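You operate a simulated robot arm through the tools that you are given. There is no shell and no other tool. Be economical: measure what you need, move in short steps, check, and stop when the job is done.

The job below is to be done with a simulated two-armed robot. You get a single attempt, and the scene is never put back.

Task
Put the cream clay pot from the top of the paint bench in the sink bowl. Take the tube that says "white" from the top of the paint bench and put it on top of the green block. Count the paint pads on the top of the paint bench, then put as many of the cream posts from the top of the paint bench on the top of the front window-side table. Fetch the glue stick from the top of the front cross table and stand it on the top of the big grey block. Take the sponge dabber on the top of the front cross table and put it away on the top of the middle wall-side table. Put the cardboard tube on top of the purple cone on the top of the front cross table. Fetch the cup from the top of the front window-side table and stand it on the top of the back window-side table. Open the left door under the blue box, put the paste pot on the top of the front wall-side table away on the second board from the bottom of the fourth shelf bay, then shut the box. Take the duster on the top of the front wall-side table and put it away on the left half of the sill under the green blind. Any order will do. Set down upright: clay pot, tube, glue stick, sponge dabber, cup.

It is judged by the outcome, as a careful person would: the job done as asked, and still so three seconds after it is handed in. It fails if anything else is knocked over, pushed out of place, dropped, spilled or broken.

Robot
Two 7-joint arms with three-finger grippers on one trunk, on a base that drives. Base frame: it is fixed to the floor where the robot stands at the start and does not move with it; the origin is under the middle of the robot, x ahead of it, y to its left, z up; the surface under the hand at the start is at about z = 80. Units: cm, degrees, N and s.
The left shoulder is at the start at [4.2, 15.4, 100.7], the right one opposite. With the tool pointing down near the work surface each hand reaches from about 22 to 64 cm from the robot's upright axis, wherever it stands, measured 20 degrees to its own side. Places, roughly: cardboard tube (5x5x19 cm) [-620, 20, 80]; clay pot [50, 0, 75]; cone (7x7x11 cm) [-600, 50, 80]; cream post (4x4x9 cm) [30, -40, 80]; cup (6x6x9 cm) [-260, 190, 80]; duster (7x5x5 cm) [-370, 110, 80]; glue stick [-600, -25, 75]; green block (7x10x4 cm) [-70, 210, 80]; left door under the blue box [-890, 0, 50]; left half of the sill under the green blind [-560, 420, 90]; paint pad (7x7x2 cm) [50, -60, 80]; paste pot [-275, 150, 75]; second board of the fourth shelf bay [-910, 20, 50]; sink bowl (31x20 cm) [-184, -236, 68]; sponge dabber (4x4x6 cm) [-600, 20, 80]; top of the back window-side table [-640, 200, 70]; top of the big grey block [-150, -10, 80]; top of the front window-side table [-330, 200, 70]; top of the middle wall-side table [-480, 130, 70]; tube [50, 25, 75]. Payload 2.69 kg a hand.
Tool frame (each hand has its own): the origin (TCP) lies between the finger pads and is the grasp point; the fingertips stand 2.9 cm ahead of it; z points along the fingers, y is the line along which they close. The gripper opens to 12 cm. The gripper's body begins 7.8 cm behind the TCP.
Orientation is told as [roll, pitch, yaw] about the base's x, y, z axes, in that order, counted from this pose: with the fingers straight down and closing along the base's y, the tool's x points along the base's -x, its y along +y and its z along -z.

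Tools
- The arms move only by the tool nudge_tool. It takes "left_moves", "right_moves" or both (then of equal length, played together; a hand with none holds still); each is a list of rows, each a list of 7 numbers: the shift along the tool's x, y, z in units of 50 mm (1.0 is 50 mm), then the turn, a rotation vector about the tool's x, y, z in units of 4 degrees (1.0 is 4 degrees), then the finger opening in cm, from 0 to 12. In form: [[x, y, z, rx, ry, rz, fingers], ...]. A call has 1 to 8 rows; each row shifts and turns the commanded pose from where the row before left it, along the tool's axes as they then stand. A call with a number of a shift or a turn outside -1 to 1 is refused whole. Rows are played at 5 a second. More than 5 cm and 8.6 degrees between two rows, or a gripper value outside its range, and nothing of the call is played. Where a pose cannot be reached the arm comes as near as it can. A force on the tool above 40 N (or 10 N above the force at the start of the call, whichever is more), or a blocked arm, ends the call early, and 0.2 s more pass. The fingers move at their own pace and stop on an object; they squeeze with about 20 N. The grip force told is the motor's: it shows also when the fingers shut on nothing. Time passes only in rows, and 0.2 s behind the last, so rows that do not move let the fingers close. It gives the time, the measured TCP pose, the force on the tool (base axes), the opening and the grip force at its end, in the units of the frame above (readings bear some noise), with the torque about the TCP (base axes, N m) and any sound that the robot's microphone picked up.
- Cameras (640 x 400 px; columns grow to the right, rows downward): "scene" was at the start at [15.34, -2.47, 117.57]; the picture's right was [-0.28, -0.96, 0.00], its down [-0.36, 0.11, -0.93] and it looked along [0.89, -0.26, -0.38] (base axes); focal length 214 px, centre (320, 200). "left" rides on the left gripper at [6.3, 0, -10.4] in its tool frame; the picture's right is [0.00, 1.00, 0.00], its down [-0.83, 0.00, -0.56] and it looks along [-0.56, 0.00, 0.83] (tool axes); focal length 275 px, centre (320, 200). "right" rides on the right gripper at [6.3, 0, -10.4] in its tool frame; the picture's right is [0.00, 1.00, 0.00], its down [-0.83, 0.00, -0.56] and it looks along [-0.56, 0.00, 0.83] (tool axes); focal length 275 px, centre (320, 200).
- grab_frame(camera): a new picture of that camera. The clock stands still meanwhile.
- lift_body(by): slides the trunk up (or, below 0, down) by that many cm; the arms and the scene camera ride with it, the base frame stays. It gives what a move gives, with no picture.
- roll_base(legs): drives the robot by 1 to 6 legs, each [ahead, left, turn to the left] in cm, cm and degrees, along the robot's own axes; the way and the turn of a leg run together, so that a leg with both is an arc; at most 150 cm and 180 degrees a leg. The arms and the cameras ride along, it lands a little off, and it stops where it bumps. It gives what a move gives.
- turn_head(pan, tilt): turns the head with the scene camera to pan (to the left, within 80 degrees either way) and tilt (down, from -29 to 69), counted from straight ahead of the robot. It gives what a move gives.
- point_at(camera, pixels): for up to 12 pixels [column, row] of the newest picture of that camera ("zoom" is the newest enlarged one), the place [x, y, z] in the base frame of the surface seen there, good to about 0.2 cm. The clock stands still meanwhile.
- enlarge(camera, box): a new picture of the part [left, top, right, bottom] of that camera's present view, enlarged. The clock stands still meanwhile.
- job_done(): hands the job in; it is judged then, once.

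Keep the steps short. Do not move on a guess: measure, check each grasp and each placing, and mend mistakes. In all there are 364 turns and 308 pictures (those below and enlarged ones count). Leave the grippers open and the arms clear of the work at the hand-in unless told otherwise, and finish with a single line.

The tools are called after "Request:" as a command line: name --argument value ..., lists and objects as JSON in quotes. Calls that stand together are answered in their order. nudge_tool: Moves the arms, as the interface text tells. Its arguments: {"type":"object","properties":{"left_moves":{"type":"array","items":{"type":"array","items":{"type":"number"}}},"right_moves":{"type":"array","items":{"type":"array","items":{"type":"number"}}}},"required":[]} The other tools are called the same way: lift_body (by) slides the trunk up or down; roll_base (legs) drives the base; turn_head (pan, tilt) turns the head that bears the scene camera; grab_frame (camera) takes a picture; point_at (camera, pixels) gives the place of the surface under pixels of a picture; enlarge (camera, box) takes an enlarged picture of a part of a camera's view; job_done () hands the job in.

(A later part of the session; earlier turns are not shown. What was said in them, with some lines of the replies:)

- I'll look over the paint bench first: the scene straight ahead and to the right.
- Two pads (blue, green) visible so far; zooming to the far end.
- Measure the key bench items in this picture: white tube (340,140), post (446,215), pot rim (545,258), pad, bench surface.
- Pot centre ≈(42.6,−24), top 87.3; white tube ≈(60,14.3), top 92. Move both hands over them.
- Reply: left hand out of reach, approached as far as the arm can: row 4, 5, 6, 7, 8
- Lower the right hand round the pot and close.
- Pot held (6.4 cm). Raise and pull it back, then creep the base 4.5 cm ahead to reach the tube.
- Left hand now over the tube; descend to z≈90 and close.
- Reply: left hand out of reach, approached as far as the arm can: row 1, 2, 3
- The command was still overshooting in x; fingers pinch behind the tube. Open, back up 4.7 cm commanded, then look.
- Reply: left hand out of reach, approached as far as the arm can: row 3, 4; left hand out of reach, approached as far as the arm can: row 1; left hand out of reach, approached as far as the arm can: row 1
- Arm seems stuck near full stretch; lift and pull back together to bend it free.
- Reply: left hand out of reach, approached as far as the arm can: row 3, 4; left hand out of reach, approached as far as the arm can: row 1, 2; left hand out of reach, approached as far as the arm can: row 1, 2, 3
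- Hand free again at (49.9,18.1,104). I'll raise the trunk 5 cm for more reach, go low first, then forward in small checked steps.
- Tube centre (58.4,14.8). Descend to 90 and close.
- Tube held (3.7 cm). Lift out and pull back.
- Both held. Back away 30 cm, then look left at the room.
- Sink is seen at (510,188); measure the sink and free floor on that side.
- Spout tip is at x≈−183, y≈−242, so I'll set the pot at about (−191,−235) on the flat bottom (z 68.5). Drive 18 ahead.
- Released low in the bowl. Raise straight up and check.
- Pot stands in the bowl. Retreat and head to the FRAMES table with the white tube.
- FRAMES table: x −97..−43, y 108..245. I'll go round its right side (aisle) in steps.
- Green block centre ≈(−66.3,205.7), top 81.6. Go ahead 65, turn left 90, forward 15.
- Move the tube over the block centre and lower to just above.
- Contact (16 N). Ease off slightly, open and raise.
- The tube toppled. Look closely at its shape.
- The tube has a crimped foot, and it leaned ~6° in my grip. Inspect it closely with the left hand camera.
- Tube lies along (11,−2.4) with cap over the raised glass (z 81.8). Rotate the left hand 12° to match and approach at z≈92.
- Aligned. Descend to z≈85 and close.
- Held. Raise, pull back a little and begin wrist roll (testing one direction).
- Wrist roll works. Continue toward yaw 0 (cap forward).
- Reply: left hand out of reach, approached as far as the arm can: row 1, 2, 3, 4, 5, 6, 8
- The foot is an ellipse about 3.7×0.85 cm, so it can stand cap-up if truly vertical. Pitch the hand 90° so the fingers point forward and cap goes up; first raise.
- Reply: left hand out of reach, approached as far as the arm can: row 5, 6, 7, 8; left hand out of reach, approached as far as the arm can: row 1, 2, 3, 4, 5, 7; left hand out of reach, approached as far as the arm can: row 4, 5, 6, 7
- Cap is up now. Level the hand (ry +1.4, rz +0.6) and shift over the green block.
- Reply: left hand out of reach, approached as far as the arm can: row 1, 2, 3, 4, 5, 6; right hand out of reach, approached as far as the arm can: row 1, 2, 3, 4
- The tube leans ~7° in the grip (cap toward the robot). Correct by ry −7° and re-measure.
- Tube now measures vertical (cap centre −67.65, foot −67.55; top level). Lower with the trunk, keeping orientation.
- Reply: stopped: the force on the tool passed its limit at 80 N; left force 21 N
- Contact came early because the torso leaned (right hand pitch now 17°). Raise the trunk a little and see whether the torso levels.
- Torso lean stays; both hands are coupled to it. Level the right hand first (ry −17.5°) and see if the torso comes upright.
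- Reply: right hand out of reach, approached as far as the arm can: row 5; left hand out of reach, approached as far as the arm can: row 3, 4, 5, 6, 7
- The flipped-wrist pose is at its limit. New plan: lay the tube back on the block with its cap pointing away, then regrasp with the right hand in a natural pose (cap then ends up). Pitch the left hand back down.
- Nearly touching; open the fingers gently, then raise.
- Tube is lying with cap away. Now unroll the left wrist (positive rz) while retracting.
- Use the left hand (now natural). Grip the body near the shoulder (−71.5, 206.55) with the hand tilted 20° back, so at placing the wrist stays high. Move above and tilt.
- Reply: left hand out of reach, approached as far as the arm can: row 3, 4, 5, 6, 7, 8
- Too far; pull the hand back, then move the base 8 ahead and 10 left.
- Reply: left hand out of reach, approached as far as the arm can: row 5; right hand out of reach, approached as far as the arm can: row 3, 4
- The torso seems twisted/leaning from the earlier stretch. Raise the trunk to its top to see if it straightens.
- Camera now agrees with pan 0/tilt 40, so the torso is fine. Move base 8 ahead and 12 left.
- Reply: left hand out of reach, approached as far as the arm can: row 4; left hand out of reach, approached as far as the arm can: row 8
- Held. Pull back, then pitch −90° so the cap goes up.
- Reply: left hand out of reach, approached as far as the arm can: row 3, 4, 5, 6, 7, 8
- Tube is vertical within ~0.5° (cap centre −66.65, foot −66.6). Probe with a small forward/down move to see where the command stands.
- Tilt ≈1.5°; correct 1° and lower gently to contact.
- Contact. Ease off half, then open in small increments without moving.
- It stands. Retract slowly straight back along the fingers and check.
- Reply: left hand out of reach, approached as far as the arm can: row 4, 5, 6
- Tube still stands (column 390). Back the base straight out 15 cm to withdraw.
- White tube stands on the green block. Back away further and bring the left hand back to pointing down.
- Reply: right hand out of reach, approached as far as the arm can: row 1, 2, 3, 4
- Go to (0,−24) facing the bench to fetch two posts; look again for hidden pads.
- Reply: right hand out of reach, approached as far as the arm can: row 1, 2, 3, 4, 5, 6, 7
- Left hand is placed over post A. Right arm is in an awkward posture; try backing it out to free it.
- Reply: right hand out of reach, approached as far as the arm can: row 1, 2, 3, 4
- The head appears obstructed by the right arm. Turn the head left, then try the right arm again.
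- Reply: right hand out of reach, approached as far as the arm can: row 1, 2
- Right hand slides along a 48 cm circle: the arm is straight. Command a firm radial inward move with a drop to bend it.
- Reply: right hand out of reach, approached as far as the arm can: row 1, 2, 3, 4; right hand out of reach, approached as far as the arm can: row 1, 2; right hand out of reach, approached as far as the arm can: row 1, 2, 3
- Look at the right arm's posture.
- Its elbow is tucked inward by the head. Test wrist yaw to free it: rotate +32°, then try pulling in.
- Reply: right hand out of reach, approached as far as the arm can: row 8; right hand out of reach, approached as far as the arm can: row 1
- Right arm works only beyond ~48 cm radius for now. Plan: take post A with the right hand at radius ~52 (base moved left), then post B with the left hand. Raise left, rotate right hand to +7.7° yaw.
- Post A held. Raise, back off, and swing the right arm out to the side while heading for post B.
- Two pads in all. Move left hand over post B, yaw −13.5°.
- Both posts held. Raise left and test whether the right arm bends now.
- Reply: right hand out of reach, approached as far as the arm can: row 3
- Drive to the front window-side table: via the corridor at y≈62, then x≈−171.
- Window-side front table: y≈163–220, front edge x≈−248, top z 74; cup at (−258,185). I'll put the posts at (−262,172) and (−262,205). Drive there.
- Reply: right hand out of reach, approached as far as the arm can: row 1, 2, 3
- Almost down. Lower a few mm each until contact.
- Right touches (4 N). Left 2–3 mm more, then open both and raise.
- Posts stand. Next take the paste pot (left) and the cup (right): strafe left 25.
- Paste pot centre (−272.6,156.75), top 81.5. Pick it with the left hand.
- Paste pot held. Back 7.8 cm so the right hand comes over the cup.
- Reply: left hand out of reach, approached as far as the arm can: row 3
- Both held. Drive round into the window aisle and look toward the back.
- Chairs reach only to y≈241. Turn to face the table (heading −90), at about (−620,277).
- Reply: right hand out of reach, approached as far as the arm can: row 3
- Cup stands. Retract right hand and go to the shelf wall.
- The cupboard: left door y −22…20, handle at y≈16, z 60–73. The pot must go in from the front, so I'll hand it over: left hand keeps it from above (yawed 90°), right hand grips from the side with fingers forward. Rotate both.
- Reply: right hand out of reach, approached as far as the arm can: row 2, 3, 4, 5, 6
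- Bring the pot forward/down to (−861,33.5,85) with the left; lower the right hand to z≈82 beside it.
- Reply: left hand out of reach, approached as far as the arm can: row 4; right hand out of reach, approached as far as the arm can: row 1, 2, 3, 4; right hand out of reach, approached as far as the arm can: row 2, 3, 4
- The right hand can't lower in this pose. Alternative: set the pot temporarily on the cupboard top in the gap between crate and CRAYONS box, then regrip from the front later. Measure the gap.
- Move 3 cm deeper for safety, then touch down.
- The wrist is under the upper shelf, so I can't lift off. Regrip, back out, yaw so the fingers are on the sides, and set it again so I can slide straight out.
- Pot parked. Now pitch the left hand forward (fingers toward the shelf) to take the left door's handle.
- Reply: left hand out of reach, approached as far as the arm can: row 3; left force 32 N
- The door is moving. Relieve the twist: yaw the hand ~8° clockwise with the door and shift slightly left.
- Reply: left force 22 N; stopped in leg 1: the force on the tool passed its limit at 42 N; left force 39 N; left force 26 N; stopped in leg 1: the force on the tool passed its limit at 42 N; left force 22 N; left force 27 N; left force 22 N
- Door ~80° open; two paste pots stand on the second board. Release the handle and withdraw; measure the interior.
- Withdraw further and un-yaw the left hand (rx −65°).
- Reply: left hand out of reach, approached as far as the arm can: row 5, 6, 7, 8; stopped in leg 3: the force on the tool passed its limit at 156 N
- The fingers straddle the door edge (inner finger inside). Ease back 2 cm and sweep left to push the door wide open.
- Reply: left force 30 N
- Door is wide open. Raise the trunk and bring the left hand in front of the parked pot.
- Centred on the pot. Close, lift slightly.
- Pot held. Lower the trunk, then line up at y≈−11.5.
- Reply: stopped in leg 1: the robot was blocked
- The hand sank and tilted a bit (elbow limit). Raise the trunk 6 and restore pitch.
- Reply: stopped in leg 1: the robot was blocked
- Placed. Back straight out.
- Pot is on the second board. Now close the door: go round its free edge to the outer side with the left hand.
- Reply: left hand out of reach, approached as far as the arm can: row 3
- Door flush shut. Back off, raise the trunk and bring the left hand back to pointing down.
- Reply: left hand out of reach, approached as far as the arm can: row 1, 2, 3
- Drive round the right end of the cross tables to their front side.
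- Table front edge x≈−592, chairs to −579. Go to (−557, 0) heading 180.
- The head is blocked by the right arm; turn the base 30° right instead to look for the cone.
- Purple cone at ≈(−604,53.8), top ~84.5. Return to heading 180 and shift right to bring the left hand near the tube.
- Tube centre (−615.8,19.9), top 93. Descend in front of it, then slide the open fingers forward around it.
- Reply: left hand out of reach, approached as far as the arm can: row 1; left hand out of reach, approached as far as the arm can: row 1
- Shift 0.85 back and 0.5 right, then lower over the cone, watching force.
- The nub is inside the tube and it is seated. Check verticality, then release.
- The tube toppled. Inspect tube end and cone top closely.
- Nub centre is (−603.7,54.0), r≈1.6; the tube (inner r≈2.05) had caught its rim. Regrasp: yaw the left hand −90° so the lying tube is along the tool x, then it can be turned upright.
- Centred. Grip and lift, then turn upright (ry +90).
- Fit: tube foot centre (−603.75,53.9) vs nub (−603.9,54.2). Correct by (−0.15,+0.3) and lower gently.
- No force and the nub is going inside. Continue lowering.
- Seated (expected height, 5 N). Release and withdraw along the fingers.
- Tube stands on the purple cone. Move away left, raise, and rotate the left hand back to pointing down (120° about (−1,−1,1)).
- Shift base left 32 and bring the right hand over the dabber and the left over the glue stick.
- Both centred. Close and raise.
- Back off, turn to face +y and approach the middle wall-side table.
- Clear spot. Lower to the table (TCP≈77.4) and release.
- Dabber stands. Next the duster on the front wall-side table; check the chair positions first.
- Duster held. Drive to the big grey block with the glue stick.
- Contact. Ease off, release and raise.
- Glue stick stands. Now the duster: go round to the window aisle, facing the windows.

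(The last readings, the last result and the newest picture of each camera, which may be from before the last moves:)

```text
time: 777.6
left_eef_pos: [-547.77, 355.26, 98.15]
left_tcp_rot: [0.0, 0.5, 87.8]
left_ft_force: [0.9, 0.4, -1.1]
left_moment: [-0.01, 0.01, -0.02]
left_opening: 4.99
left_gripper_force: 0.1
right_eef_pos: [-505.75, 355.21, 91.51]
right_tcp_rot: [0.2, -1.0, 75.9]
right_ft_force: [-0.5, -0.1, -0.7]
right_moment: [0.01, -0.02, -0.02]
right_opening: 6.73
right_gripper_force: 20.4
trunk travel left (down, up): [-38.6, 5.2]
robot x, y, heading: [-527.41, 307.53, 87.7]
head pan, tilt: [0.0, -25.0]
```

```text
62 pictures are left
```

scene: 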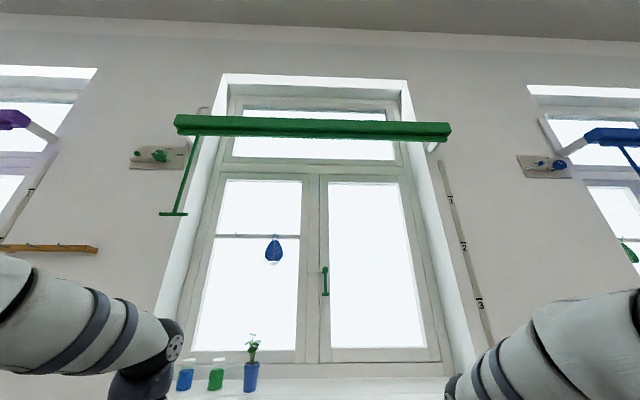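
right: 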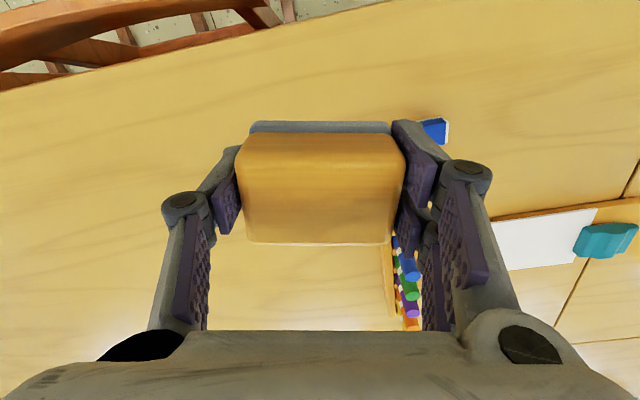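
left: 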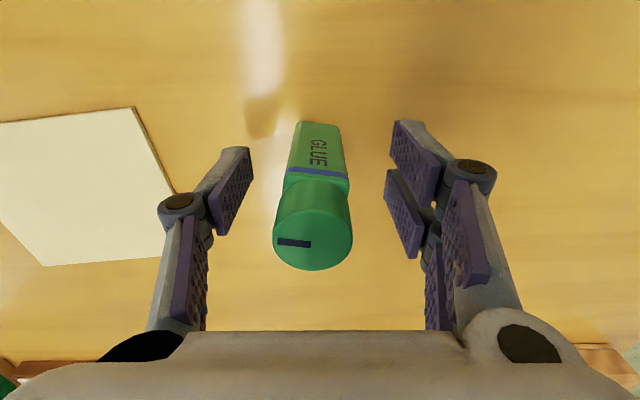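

Green blind confirmed; sill z 94.4, x≈−582…−458, plant at −549. Target left-half free spot (−534,415). Retract left hand, straighten and raise the right.

Request:
lift_body --by 5

Request:
nudge_tool --left_moves '[[0.8, 0, 0, 0, 0, 0, 5], [0.8, 0, 0, 0, 0, 0, 5], [0.8, 0, 0, 0, 0, 0, 5], [0.8, 0, 0, 0, 0, 0, 5]]' --right_moves '[[0, 0, -0.5, 0, 0, -0.95, 4], [0, 0, -0.5, 0, 0, -0.95, 4], [0, 0, -0.3, 0, 0, -0.95, 4], [0, 0, 0, 0, 0, 0, 4]]'

Request:
turn_head --pan 0 --tilt 25

Request:
roll_base --legs '[[0, 28, 2.3], [45, 0, 0]]'

Request:
grab_frame --camera "scene"

```text
time: 778.5
left_eef_pos: [-547.67, 355.39, 103.16]
left_tcp_rot: [0.1, 0.6, 87.7]
left_ft_force: [-0.6, 0.1, -0.4]
left_moment: [-0.02, 0.0, -0.03]
left_opening: 5.0
left_gripper_force: 0.1
right_eef_pos: [-505.61, 355.27, 96.63]
right_tcp_rot: [0.2, -0.9, 75.9]
right_ft_force: [-0.3, -0.6, -1.5]
right_moment: [-0.02, -0.02, -0.01]
right_opening: 6.77
right_gripper_force: 20.0
trunk travel left (down, up): [-43.6, 0.2]
robot x, y, heading: [-527.02, 307.34, 87.7]
head pan, tilt: [0.0, -25.0]
```

```text
time: 779.5
left_eef_pos: [-548.47, 339.26, 103.61]
left_tcp_rot: [0.1, 0.5, 87.7]
left_ft_force: [0.9, -1.0, 0.3]
left_moment: [-0.01, 0.03, -0.04]
left_opening: 5.01
left_gripper_force: 0.0
right_eef_pos: [-505.84, 355.08, 103.23]
right_tcp_rot: [0.1, -1.1, 87.4]
right_ft_force: [-0.4, -0.1, -0.5]
right_moment: [0.0, 0.03, -0.01]
right_opening: 6.76
right_gripper_force: 20.0
trunk travel left (down, up): [-43.6, 0.2]
robot x, y, heading: [-527.07, 307.65, 87.7]
head pan, tilt: [0.0, -25.0]
```

```text
time: 780.7
left_eef_pos: [-548.48, 339.47, 103.38]
left_tcp_rot: [0.0, 0.5, 87.8]
left_ft_force: [-0.1, -0.2, -0.3]
left_moment: [-0.01, -0.02, 0.0]
left_opening: 4.99
left_gripper_force: 0.1
right_eef_pos: [-505.7, 355.1, 103.05]
right_tcp_rot: [0.0, -1.1, 87.5]
right_ft_force: [0.3, 0.7, -1.0]
right_moment: [0.0, 0.01, 0.01]
right_opening: 6.73
right_gripper_force: 20.0
trunk travel left (down, up): [-43.6, 0.2]
robot x, y, heading: [-527.01, 307.38, 87.7]
head pan, tilt: [0.0, 25.0]
```

```text
time: 785.8
left_eef_pos: [-577.51, 384.1, 103.5]
left_tcp_rot: [-0.1, 0.5, 89.7]
left_ft_force: [-1.0, -0.1, -0.2]
left_moment: [-0.01, 0.0, 0.02]
left_opening: 4.99
left_gripper_force: 0.0
right_eef_pos: [-535.39, 401.2, 103.26]
right_tcp_rot: [0.0, -1.1, 89.3]
right_ft_force: [-0.1, -0.3, -0.5]
right_moment: [-0.02, 0.03, 0.03]
right_opening: 6.76
right_gripper_force: 19.9
trunk travel left (down, up): [-43.6, 0.2]
robot x, y, heading: [-554.64, 352.38, 89.6]
head pan, tilt: [0.0, 25.0]
```

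```text
61 pictures are left
```

scene: 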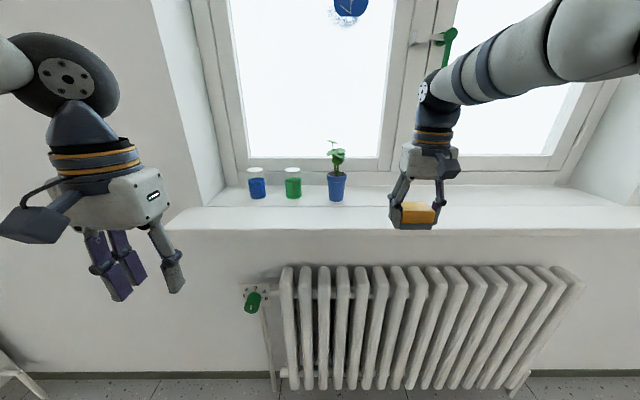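

Request:
point_at --camera "scene" --pixels '[[178, 225], [205, 205], [600, 225], [570, 188], [405, 165], [337, 190], [290, 215], [300, 224], [293, 190], [257, 190], [345, 215]]'

```text
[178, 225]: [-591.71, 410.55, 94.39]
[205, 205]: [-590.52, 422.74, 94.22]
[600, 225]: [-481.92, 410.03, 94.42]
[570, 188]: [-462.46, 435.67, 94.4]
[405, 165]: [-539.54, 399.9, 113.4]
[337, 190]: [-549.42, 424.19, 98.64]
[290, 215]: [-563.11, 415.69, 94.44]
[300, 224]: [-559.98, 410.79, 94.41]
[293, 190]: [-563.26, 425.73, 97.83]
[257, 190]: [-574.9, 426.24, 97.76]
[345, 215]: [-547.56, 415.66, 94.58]
```

Request:
roll_base --legs '[[0, 20.5, 0], [12.8, 0, 0]]'

Request:
grab_frame --camera "scene"

Request:
grab_frame --camera "right"

```text
time: 788.9
left_eef_pos: [-598.28, 396.7, 103.53]
left_tcp_rot: [0.0, 0.5, 89.9]
left_ft_force: [-0.3, 0.4, 0.1]
left_moment: [-0.01, -0.01, 0.01]
left_opening: 5.01
left_gripper_force: 0.1
right_eef_pos: [-556.12, 414.08, 103.19]
right_tcp_rot: [0.1, -1.1, 89.5]
right_ft_force: [-0.7, 0.1, -0.8]
right_moment: [-0.03, 0.03, 0.01]
right_opening: 6.75
right_gripper_force: 19.8
trunk travel left (down, up): [-43.6, 0.2]
robot x, y, heading: [-576.08, 365.3, 89.9]
head pan, tilt: [0.0, 25.0]
```

```text
60 pictures are left
```

scene: 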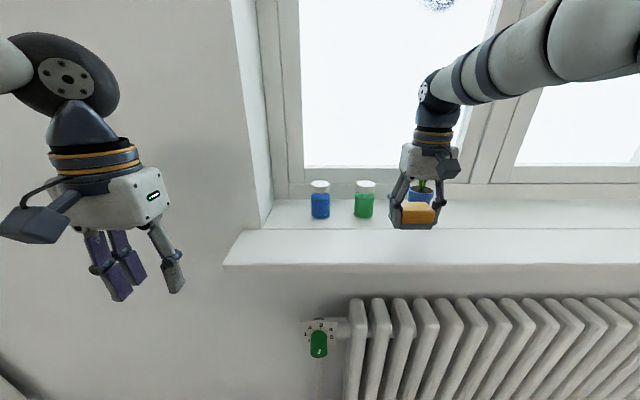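

```text
59 pictures are left
```

right: 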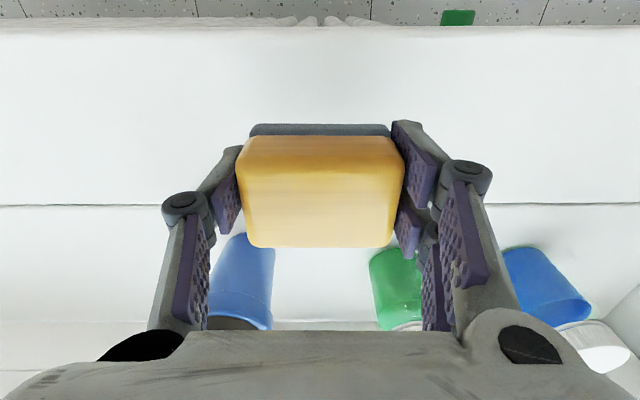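

Request:
nudge_tool --right_moves '[[0, 0, 0.5, 0, 0, 0, 4], [0, 0, 0.45, 0, 0, 0, 4], [0, 0, 0.08, 0, 0, 0, 4], [0, 0, 0.04, 0, 0, 0, 4], [0, 0, 0, 0, 0, 0, 4]]'

```text
time: 790.1
left_eef_pos: [-598.34, 396.82, 103.36]
left_tcp_rot: [-0.1, 0.6, 89.9]
left_ft_force: [-0.3, -0.2, 0.4]
left_moment: [-0.01, -0.01, 0.01]
left_opening: 5.02
left_gripper_force: 0.1
right_eef_pos: [-556.28, 414.16, 97.88]
right_tcp_rot: [0.0, -1.1, 89.5]
right_ft_force: [-0.3, 0.3, -0.8]
right_moment: [0.02, -0.01, 0.0]
right_opening: 6.79
right_gripper_force: 19.6
trunk travel left (down, up): [-43.6, 0.2]
robot x, y, heading: [-575.93, 365.56, 90.1]
head pan, tilt: [0.0, 25.0]
```

Request:
nudge_tool --right_moves '[[0, 0, 0.04, 0, 0, 0, 4], [0, 0, 0.03, 0, 0, 0, 4], [0, 0, 0, 0, 0, 0, 4]]'

```text
time: 790.9
left_eef_pos: [-598.37, 396.67, 103.74]
left_tcp_rot: [0.0, 0.5, 89.9]
left_ft_force: [0.6, 0.5, -0.4]
left_moment: [0.05, 0.0, -0.04]
left_opening: 5.0
left_gripper_force: 0.0
right_eef_pos: [-556.26, 414.12, 97.74]
right_tcp_rot: [0.0, -1.4, 89.6]
right_ft_force: [0.5, 1.1, 16.6]
right_moment: [-0.28, 0.16, 0.02]
right_opening: 6.79
right_gripper_force: 19.6
trunk travel left (down, up): [-43.6, 0.2]
robot x, y, heading: [-575.66, 365.48, 90.3]
head pan, tilt: [0.0, 25.0]
```

Contact. Release, raise and check.

Request:
nudge_tool --right_moves '[[0, 0, -0.02, 0, 0, 0, 7.5], [0, 0, 0, 0, 0, 0, 8.5], [0, 0, -0.4, 0, 0, 0, 8.5], [0, 0, -0.6, 0, 0, 0, 8.5], [0.3, 0, -0.4, 0, 0, 0, 8.5]]'

Request:
roll_base --legs '[[-30, 0, 0]]'

Request:
grab_frame --camera "scene"

```text
time: 792.1
left_eef_pos: [-598.3, 396.69, 103.49]
left_tcp_rot: [0.0, 0.4, 89.9]
left_ft_force: [-0.4, -0.6, 0.8]
left_moment: [0.0, -0.01, -0.02]
left_opening: 5.0
left_gripper_force: 0.0
right_eef_pos: [-556.24, 412.41, 104.67]
right_tcp_rot: [0.0, -1.2, 89.5]
right_ft_force: [-0.7, -0.7, 0.4]
right_moment: [0.03, -0.04, -0.03]
right_opening: 8.49
right_gripper_force: 0.1
trunk travel left (down, up): [-43.6, 0.2]
robot x, y, heading: [-575.92, 365.62, 90.1]
head pan, tilt: [0.0, 25.0]
```

```text
time: 794.1
left_eef_pos: [-598.36, 366.99, 103.5]
left_tcp_rot: [0.1, 0.4, 89.9]
left_ft_force: [0.2, 0.1, -0.3]
left_moment: [0.0, 0.01, -0.01]
left_opening: 5.0
left_gripper_force: 0.0
right_eef_pos: [-556.16, 382.53, 104.66]
right_tcp_rot: [0.0, -1.1, 89.5]
right_ft_force: [0.3, 0.2, -1.0]
right_moment: [0.02, 0.01, -0.04]
right_opening: 8.5
right_gripper_force: 0.0
trunk travel left (down, up): [-43.6, 0.2]
robot x, y, heading: [-576.28, 335.36, 89.7]
head pan, tilt: [0.0, 25.0]
```

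```text
58 pictures are left
```

scene: 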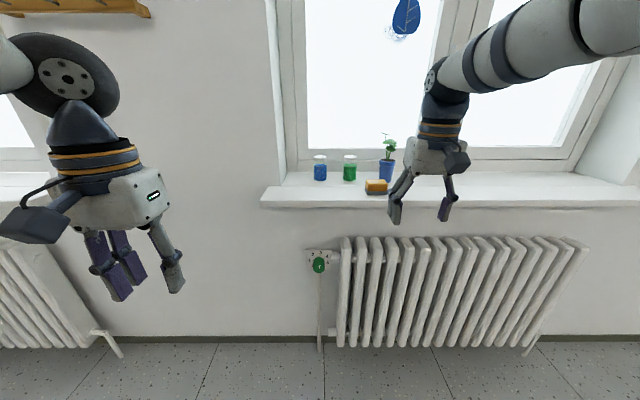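

Duster is on the left half of the sill. Before hand-in I'll double-check for any pad hidden behind the drawing boards at the bench's right end, and glance at the tube on the way.

Request:
roll_base --legs '[[-25, 0, 0], [0, -150, 0], [0, -150, 0], [0, -105, 0]]'

Request:
turn_head --pan -70 --tilt 15

Request:
roll_base --legs '[[-110, 0, 0]]'

Request:
grab_frame --camera "scene"

```text
time: 826.5
left_eef_pos: [-192.14, 337.79, 103.46]
left_tcp_rot: [0.0, 0.4, 89.9]
left_ft_force: [-0.1, -0.3, 0.1]
left_moment: [0.0, -0.02, 0.0]
left_opening: 5.0
left_gripper_force: 0.0
right_eef_pos: [-149.99, 353.49, 104.57]
right_tcp_rot: [0.0, -1.1, 89.5]
right_ft_force: [0.5, 0.2, 0.3]
right_moment: [0.01, 0.01, -0.03]
right_opening: 8.49
right_gripper_force: 0.1
trunk travel left (down, up): [-43.6, 0.2]
robot x, y, heading: [-169.84, 306.67, 90.0]
head pan, tilt: [0.0, 25.0]
```

```text
time: 827.9
left_eef_pos: [-192.24, 337.65, 103.42]
left_tcp_rot: [0.1, 0.5, 89.9]
left_ft_force: [-0.4, -1.2, -0.5]
left_moment: [0.02, 0.0, 0.02]
left_opening: 4.99
left_gripper_force: 0.2
right_eef_pos: [-150.1, 353.34, 104.67]
right_tcp_rot: [0.0, -1.2, 89.4]
right_ft_force: [0.2, 0.3, -0.8]
right_moment: [-0.01, -0.01, -0.01]
right_opening: 8.5
right_gripper_force: 0.1
trunk travel left (down, up): [-43.6, 0.2]
robot x, y, heading: [-169.98, 306.27, 90.3]
head pan, tilt: [-70.0, 15.0]
```

```text
time: 833.5
left_eef_pos: [-192.36, 227.88, 103.45]
left_tcp_rot: [0.0, 0.5, 90.3]
left_ft_force: [0.3, 0.3, 0.4]
left_moment: [0.01, 0.02, 0.02]
left_opening: 5.02
left_gripper_force: 0.0
right_eef_pos: [-150.34, 243.83, 104.64]
right_tcp_rot: [0.1, -1.1, 89.8]
right_ft_force: [0.4, 0.3, -0.3]
right_moment: [0.03, 0.02, 0.08]
right_opening: 8.49
right_gripper_force: 0.1
trunk travel left (down, up): [-43.6, 0.2]
robot x, y, heading: [-169.63, 197.18, 90.2]
head pan, tilt: [-70.0, 15.0]
```

```text
57 pictures are left
```

scene: 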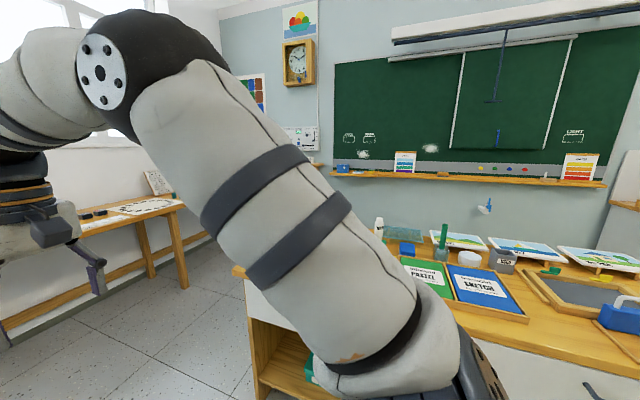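

White tube still stands at (378,228). Go on to view the bench's right end.

Request:
roll_base --legs '[[-134, 0, 0], [0, 48, 0], [-150, 0, 0], [-38, 0, 0]]'

Request:
roll_base --legs '[[0, -150, 0], [0, -80, 0], [0, 0, -55]]'

Request:
turn_head --pan 0 --tilt 25

Request:
grab_frame --camera "scene"

```text
time: 852.6
left_eef_pos: [-240.25, -85.0, 103.6]
left_tcp_rot: [0.0, 0.2, 90.0]
left_ft_force: [0.3, -0.3, 0.2]
left_moment: [0.03, -0.02, -0.02]
left_opening: 5.02
left_gripper_force: 0.0
right_eef_pos: [-198.19, -69.07, 104.78]
right_tcp_rot: [0.0, -1.3, 89.6]
right_ft_force: [0.5, -0.6, 0.3]
right_moment: [-0.01, 0.02, 0.01]
right_opening: 8.5
right_gripper_force: 0.1
trunk travel left (down, up): [-43.6, 0.2]
robot x, y, heading: [-217.51, -115.99, 90.0]
head pan, tilt: [-70.0, 15.0]
stopped in leg 4: the robot was blocked; the commanded pose is now the measured one
```

```text
time: 871.4
left_eef_pos: [-2.02, -80.44, 103.48]
left_tcp_rot: [0.0, 0.6, 74.6]
left_ft_force: [1.3, 0.0, 0.4]
left_moment: [-0.01, -0.05, -0.01]
left_opening: 5.0
left_gripper_force: 0.0
right_eef_pos: [42.28, -75.38, 104.83]
right_tcp_rot: [0.7, -3.0, 75.2]
right_ft_force: [0.0, 12.8, -4.6]
right_moment: [0.26, 0.2, 0.57]
right_opening: 8.22
right_gripper_force: 0.1
trunk travel left (down, up): [-43.6, 0.2]
robot x, y, heading: [11.72, -116.18, 74.4]
head pan, tilt: [-70.0, 15.0]
stopped in leg 3: the force on the tool passed its limit at 68 N (the readings are from after the stop); the commanded pose is now the measured one
```

```text
time: 872.8
left_eef_pos: [-2.03, -80.18, 103.53]
left_tcp_rot: [-0.1, 0.5, 74.8]
left_ft_force: [-0.7, 0.5, -0.6]
left_moment: [0.05, -0.01, 0.02]
left_opening: 4.98
left_gripper_force: 0.1
right_eef_pos: [42.23, -75.37, 104.92]
right_tcp_rot: [0.6, -2.8, 75.0]
right_ft_force: [0.0, 19.5, 3.0]
right_moment: [0.19, -0.18, 0.93]
right_opening: 8.27
right_gripper_force: 0.1
trunk travel left (down, up): [-43.6, 0.2]
robot x, y, heading: [10.82, -116.61, 74.5]
head pan, tilt: [0.0, 25.0]
```

```text
56 pictures are left
```

scene: 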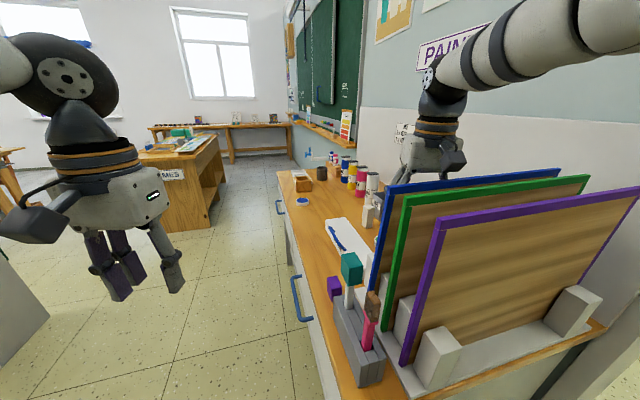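

My shift overshot and the right hand touched the board rack. Undo the turn at once, then inspect.

Request:
roll_base --legs '[[0, 0, 15]]'

Request:
roll_base --legs '[[0, 60, 0]]'

Request:
turn_head --pan -45 --tilt 20

Request:
grab_frame --camera "scene"

```text
time: 874.1
left_eef_pos: [-10.92, -85.2, 103.6]
left_tcp_rot: [0.0, 0.5, 89.6]
left_ft_force: [-0.9, -0.1, -0.5]
left_moment: [0.02, -0.01, 0.0]
left_opening: 4.99
left_gripper_force: 0.1
right_eef_pos: [30.69, -69.03, 104.79]
right_tcp_rot: [0.7, -2.9, 89.8]
right_ft_force: [0.2, 0.6, 0.5]
right_moment: [0.03, 0.01, 0.01]
right_opening: 8.49
right_gripper_force: 0.1
trunk travel left (down, up): [-43.6, 0.2]
robot x, y, heading: [11.3, -116.46, 89.6]
head pan, tilt: [0.0, 25.0]
```

```text
time: 879.2
left_eef_pos: [-70.84, -84.29, 103.54]
left_tcp_rot: [0.0, 0.5, 89.2]
left_ft_force: [0.5, 0.4, -0.4]
left_moment: [-0.04, 0.01, -0.01]
left_opening: 5.01
left_gripper_force: 0.1
right_eef_pos: [-29.03, -68.45, 105.06]
right_tcp_rot: [0.8, -2.9, 89.5]
right_ft_force: [-0.2, -0.7, -0.9]
right_moment: [0.01, 0.0, 0.0]
right_opening: 8.5
right_gripper_force: 0.0
trunk travel left (down, up): [-43.6, 0.2]
robot x, y, heading: [-48.84, -115.89, 88.8]
head pan, tilt: [0.0, 25.0]
```

```text
time: 880.3
left_eef_pos: [-70.69, -84.43, 103.43]
left_tcp_rot: [0.0, 0.4, 89.2]
left_ft_force: [-0.3, -0.2, 0.1]
left_moment: [0.03, 0.01, -0.02]
left_opening: 4.97
left_gripper_force: 0.1
right_eef_pos: [-29.06, -68.51, 104.84]
right_tcp_rot: [0.7, -2.8, 89.5]
right_ft_force: [-0.4, -1.0, 0.3]
right_moment: [-0.01, 0.01, 0.0]
right_opening: 8.46
right_gripper_force: 0.0
trunk travel left (down, up): [-43.6, 0.2]
robot x, y, heading: [-48.58, -115.95, 89.3]
head pan, tilt: [-45.0, 20.0]
```

```text
55 pictures are left
```

scene: 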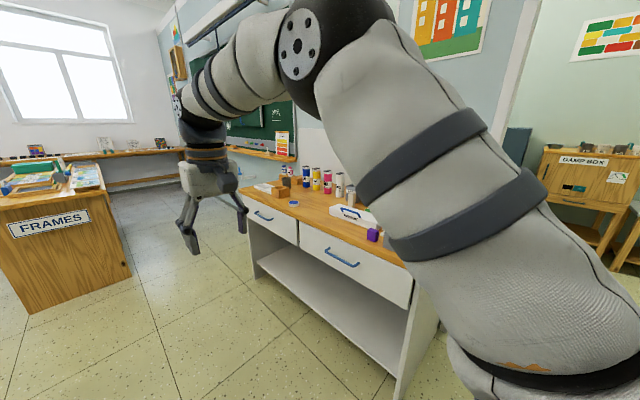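

Request:
roll_base --legs '[[0, 0, -60]]'

Request:
turn_head --pan 0 --tilt 20

Request:
grab_frame --camera "scene"

Request:
enlarge --camera "scene" --box '[200, 120, 440, 280]'

```text
time: 883.4
left_eef_pos: [-32.23, -81.08, 103.5]
left_tcp_rot: [-0.1, 0.4, 28.9]
left_ft_force: [0.2, -0.1, -0.6]
left_moment: [0.0, -0.03, -0.02]
left_opening: 5.0
left_gripper_force: 0.0
right_eef_pos: [2.2, -109.44, 104.9]
right_tcp_rot: [0.7, -2.8, 29.3]
right_ft_force: [-0.1, -0.6, 0.0]
right_moment: [0.01, 0.01, 0.03]
right_opening: 8.5
right_gripper_force: 0.1
trunk travel left (down, up): [-43.6, 0.2]
robot x, y, heading: [-48.87, -115.63, 28.8]
head pan, tilt: [-45.0, 20.0]
```

```text
time: 884.5
left_eef_pos: [-32.24, -81.03, 103.46]
left_tcp_rot: [0.0, 0.5, 29.0]
left_ft_force: [-0.1, 0.3, 0.4]
left_moment: [-0.01, 0.0, 0.04]
left_opening: 4.99
left_gripper_force: 0.0
right_eef_pos: [2.09, -109.38, 104.92]
right_tcp_rot: [0.7, -2.9, 29.1]
right_ft_force: [0.3, -0.5, 0.0]
right_moment: [-0.01, 0.01, -0.01]
right_opening: 8.51
right_gripper_force: 0.0
trunk travel left (down, up): [-43.6, 0.2]
robot x, y, heading: [-49.11, -115.85, 28.8]
head pan, tilt: [0.0, 20.0]
```

```text
54 pictures are left
```

scene: 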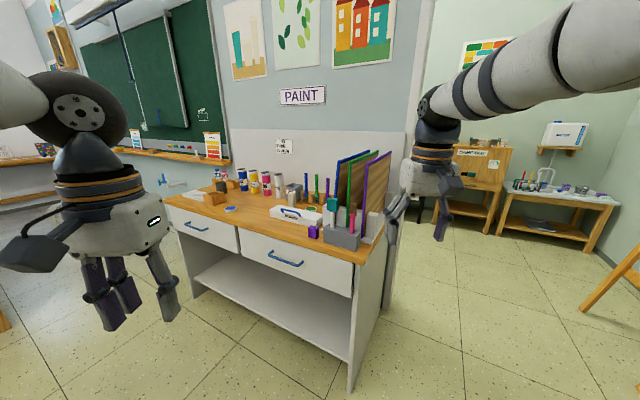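

```text
2.50 times, centred on (320, 200) of scene
```

zoom: 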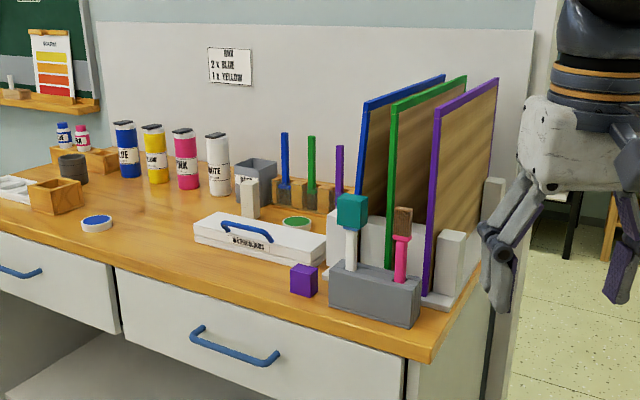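

Boards still stand parallel in their rack. To check nothing shifted, recreate the earlier viewpoint (robot −9.5,−45.5; pan −25, tilt 40), with the right hand pulled back.

Request:
nudge_tool --right_moves '[[0.7, 0, 0, 0, 0, 0, 8], [0.7, 0, 0, 0, 0, 0, 8], [0.7, 0, 0, 0, 0, 0, 8], [0.7, 0, 0, 0, 0, 0, 8]]'

Request:
lift_body --by -3.9

Request:
roll_base --legs '[[0, 0, -28.6], [0, 70.4, 0], [22, 0, 0]]'

Request:
turn_head --pan -25 --tilt 40

Request:
grab_frame --camera "scene"

```text
time: 885.5
left_eef_pos: [-32.35, -81.06, 103.5]
left_tcp_rot: [0.0, 0.6, 28.9]
left_ft_force: [0.1, 0.7, 0.0]
left_moment: [0.0, 0.03, -0.02]
left_opening: 4.97
left_gripper_force: 0.0
right_eef_pos: [-10.14, -116.22, 104.12]
right_tcp_rot: [0.7, -3.0, 29.3]
right_ft_force: [0.0, -0.2, 0.5]
right_moment: [-0.01, -0.04, -0.03]
right_opening: 8.01
right_gripper_force: 0.1
trunk travel left (down, up): [-43.6, 0.2]
robot x, y, heading: [-48.58, -115.69, 28.9]
head pan, tilt: [0.0, 20.0]
```

```text
time: 886.3
left_eef_pos: [-32.28, -81.1, 99.62]
left_tcp_rot: [-0.1, 0.4, 28.9]
left_ft_force: [-0.6, -0.7, 0.3]
left_moment: [0.01, -0.02, 0.01]
left_opening: 5.02
left_gripper_force: 0.0
right_eef_pos: [-10.05, -116.25, 100.34]
right_tcp_rot: [0.8, -2.9, 29.2]
right_ft_force: [-0.3, 0.0, 0.0]
right_moment: [0.01, -0.02, 0.05]
right_opening: 8.01
right_gripper_force: 0.1
trunk travel left (down, up): [-39.7, 4.1]
robot x, y, heading: [-48.76, -115.92, 28.9]
head pan, tilt: [0.0, 20.0]
```

```text
time: 894.9
left_eef_pos: [4.17, -22.4, 99.59]
left_tcp_rot: [0.1, 0.6, 0.4]
left_ft_force: [0.2, -0.5, -0.8]
left_moment: [0.05, 0.01, 0.03]
left_opening: 5.01
left_gripper_force: 0.1
right_eef_pos: [6.84, -63.97, 100.26]
right_tcp_rot: [0.7, -2.7, 0.7]
right_ft_force: [0.7, -0.3, -0.5]
right_moment: [-0.01, 0.03, 0.0]
right_opening: 8.01
right_gripper_force: 0.1
trunk travel left (down, up): [-39.7, 4.1]
robot x, y, heading: [-26.9, -45.28, 0.1]
head pan, tilt: [0.0, 20.0]
```

```text
time: 895.8
left_eef_pos: [4.07, -22.34, 99.5]
left_tcp_rot: [0.0, 0.5, 0.3]
left_ft_force: [-0.3, -0.2, -0.9]
left_moment: [0.03, 0.0, 0.0]
left_opening: 4.99
left_gripper_force: 0.0
right_eef_pos: [6.83, -63.94, 100.31]
right_tcp_rot: [0.7, -2.7, 0.6]
right_ft_force: [0.5, -0.6, 0.2]
right_moment: [0.01, 0.03, 0.02]
right_opening: 8.01
right_gripper_force: 0.0
trunk travel left (down, up): [-39.7, 4.1]
robot x, y, heading: [-27.11, -44.88, 0.4]
head pan, tilt: [-25.0, 40.0]
```

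```text
52 pictures are left
```

scene: 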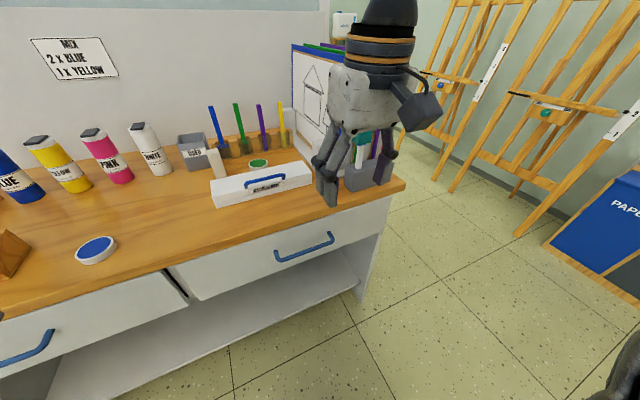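

Request:
lift_body --by -2.2

Request:
nudge_tool --right_moves '[[0, 0.3, -0.7, 0, 0.35, 0, 12], [0, 0.3, -0.7, 0, 0.35, 0, 12], [0, 0.3, -0.7, 0, 0, 0, 12], [0, 0.3, -0.4, 0, 0, 0, 12]]' --left_moves '[[-0.5, 0, -0.6, 0, 0, 0, 12], [-0.5, 0, -0.6, 0, 0, 0, 12], [-0.3, 0.3, -0.6, 0, 0, 0, 12], [0, 0.4, 0, 0, 0, 0, 12]]'

Request:
roll_base --legs '[[0, 45, 0], [26.8, 0, 0]]'

Request:
turn_head --pan -50 --tilt 35

Request:
grab_frame --camera "scene"

```text
time: 896.5
left_eef_pos: [4.06, -22.28, 97.45]
left_tcp_rot: [-0.1, 0.3, 0.3]
left_ft_force: [-0.6, 0.6, 0.5]
left_moment: [0.01, 0.02, 0.0]
left_opening: 4.98
left_gripper_force: 0.0
right_eef_pos: [6.86, -63.92, 98.11]
right_tcp_rot: [0.7, -2.9, 0.6]
right_ft_force: [-0.7, -0.1, 0.8]
right_moment: [-0.03, -0.02, 0.02]
right_opening: 8.03
right_gripper_force: 0.0
trunk travel left (down, up): [-37.5, 6.3]
robot x, y, heading: [-26.76, -45.23, 0.4]
head pan, tilt: [-25.0, 40.0]
```

```text
time: 897.5
left_eef_pos: [10.71, -18.71, 106.32]
left_tcp_rot: [-0.1, 0.5, 0.3]
left_ft_force: [1.0, 0.1, 1.3]
left_moment: [0.0, -0.01, -0.03]
left_opening: 11.98
left_gripper_force: 0.2
right_eef_pos: [6.24, -58.04, 110.71]
right_tcp_rot: [0.6, 0.0, 0.7]
right_ft_force: [-0.3, 0.4, -0.1]
right_moment: [-0.01, 0.0, 0.01]
right_opening: 12.0
right_gripper_force: 0.2
trunk travel left (down, up): [-37.5, 6.3]
robot x, y, heading: [-26.59, -44.96, 0.3]
head pan, tilt: [-25.0, 40.0]
```

```text
time: 903.0
left_eef_pos: [36.83, 26.64, 106.29]
left_tcp_rot: [0.0, 0.4, 0.6]
left_ft_force: [-0.9, 0.2, 0.1]
left_moment: [0.01, -0.01, -0.02]
left_opening: 12.03
left_gripper_force: 0.1
right_eef_pos: [32.84, -12.69, 110.69]
right_tcp_rot: [0.7, 0.0, 1.0]
right_ft_force: [0.3, 0.8, -0.1]
right_moment: [-0.02, 0.04, 0.0]
right_opening: 12.02
right_gripper_force: 0.1
trunk travel left (down, up): [-37.5, 6.3]
robot x, y, heading: [-0.31, 0.24, 0.7]
head pan, tilt: [-25.0, 40.0]
```

```text
time: 903.8
left_eef_pos: [36.88, 26.62, 106.4]
left_tcp_rot: [0.0, 0.4, 0.6]
left_ft_force: [0.0, 0.2, 0.0]
left_moment: [0.0, 0.0, 0.02]
left_opening: 11.98
left_gripper_force: 0.0
right_eef_pos: [32.89, -12.65, 110.65]
right_tcp_rot: [0.6, -0.1, 1.0]
right_ft_force: [-0.4, -1.0, -0.1]
right_moment: [0.0, -0.01, 0.01]
right_opening: 12.0
right_gripper_force: 0.0
trunk travel left (down, up): [-37.5, 6.3]
robot x, y, heading: [-0.61, 0.27, 0.7]
head pan, tilt: [-50.0, 35.0]
```

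```text
51 pictures are left
```

scene: 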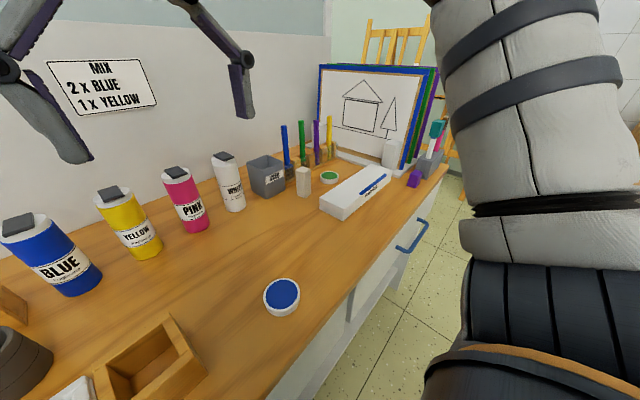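

Request:
enlarge --camera "scene" --box '[200, 110, 460, 272]'

```text
2.46 times, centred on (330, 191) of scene
```

zoom: 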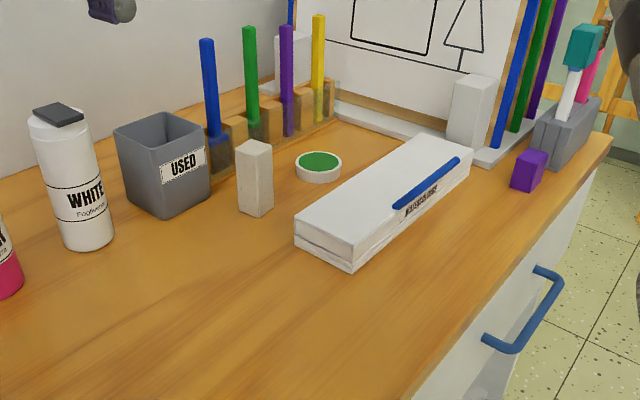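

Bench is unchanged and only two pads exist. Now check what the base brushed near (−217,−141).

Request:
roll_base --legs '[[-62, 0, 0], [0, -95, 0], [0, 0, -160]]'

Request:
turn_head --pan 0 --tilt 15

Request:
grab_frame --camera "scene"

```text
time: 921.2
left_eef_pos: [-88.28, -134.23, 106.36]
left_tcp_rot: [0.1, 0.5, -159.2]
left_ft_force: [0.3, -0.1, -0.5]
left_moment: [-0.01, 0.01, 0.02]
left_opening: 12.01
left_gripper_force: 0.0
right_eef_pos: [-98.1, -95.93, 110.67]
right_tcp_rot: [0.7, 0.0, -159.0]
right_ft_force: [-0.3, -0.4, -0.9]
right_moment: [0.01, 0.0, -0.01]
right_opening: 11.99
right_gripper_force: 0.0
trunk travel left (down, up): [-37.5, 6.3]
robot x, y, heading: [-62.15, -96.32, -159.4]
head pan, tilt: [-50.0, 35.0]
```

```text
time: 922.4
left_eef_pos: [-88.45, -134.2, 106.31]
left_tcp_rot: [0.0, 0.5, -159.4]
left_ft_force: [0.5, -0.7, -0.8]
left_moment: [0.01, 0.02, -0.03]
left_opening: 12.0
left_gripper_force: 0.1
right_eef_pos: [-98.1, -95.86, 110.72]
right_tcp_rot: [0.7, 0.0, -159.0]
right_ft_force: [0.2, 0.9, 0.2]
right_moment: [0.0, 0.01, -0.01]
right_opening: 11.99
right_gripper_force: 0.0
trunk travel left (down, up): [-37.5, 6.3]
robot x, y, heading: [-62.3, -96.07, -159.2]
head pan, tilt: [0.0, 15.0]
```

```text
49 pictures are left
```

scene: 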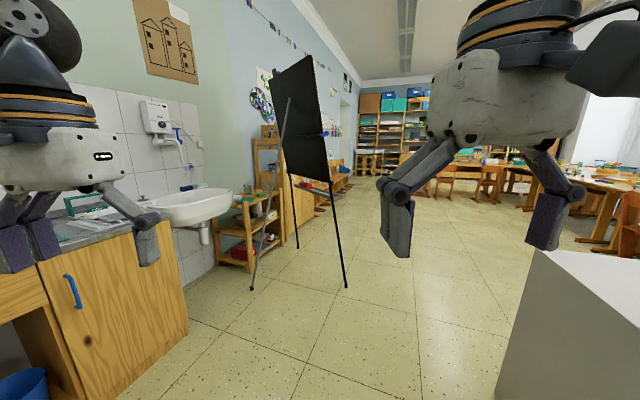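

Request:
point_at --camera "scene" --pixels '[[252, 289], [297, 246], [346, 286], [300, 120]]'

Request:
enlarge --camera "scene" --box '[220, 40, 380, 300]'

```text
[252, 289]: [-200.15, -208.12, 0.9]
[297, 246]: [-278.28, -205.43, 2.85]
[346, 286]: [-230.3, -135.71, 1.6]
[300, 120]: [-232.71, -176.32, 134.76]
```

```text
1.54 times, centred on (300, 170) of scene
```

zoom: 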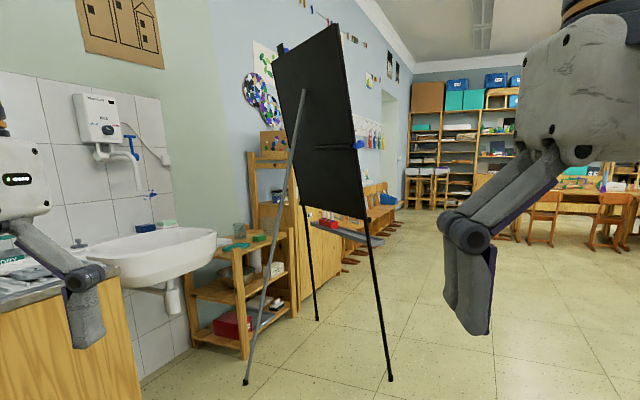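

The easel's feet are where they were measured before, within measuring noise. All places are done and the grippers are open and clear, so I hand in.

Request:
job_done

```text
The job is handed in.
```

I did every task and handed the job in. The bench looked unchanged after my right hand pressed the drawing-board rack there, and the black floor stand's feet were within about a centimetre of where they had been after my base bumped one. I dropped the white tube and the cardboard tube once each before setting them right, and I took "shut the box" to mean closing the cupboard door, which is shut.
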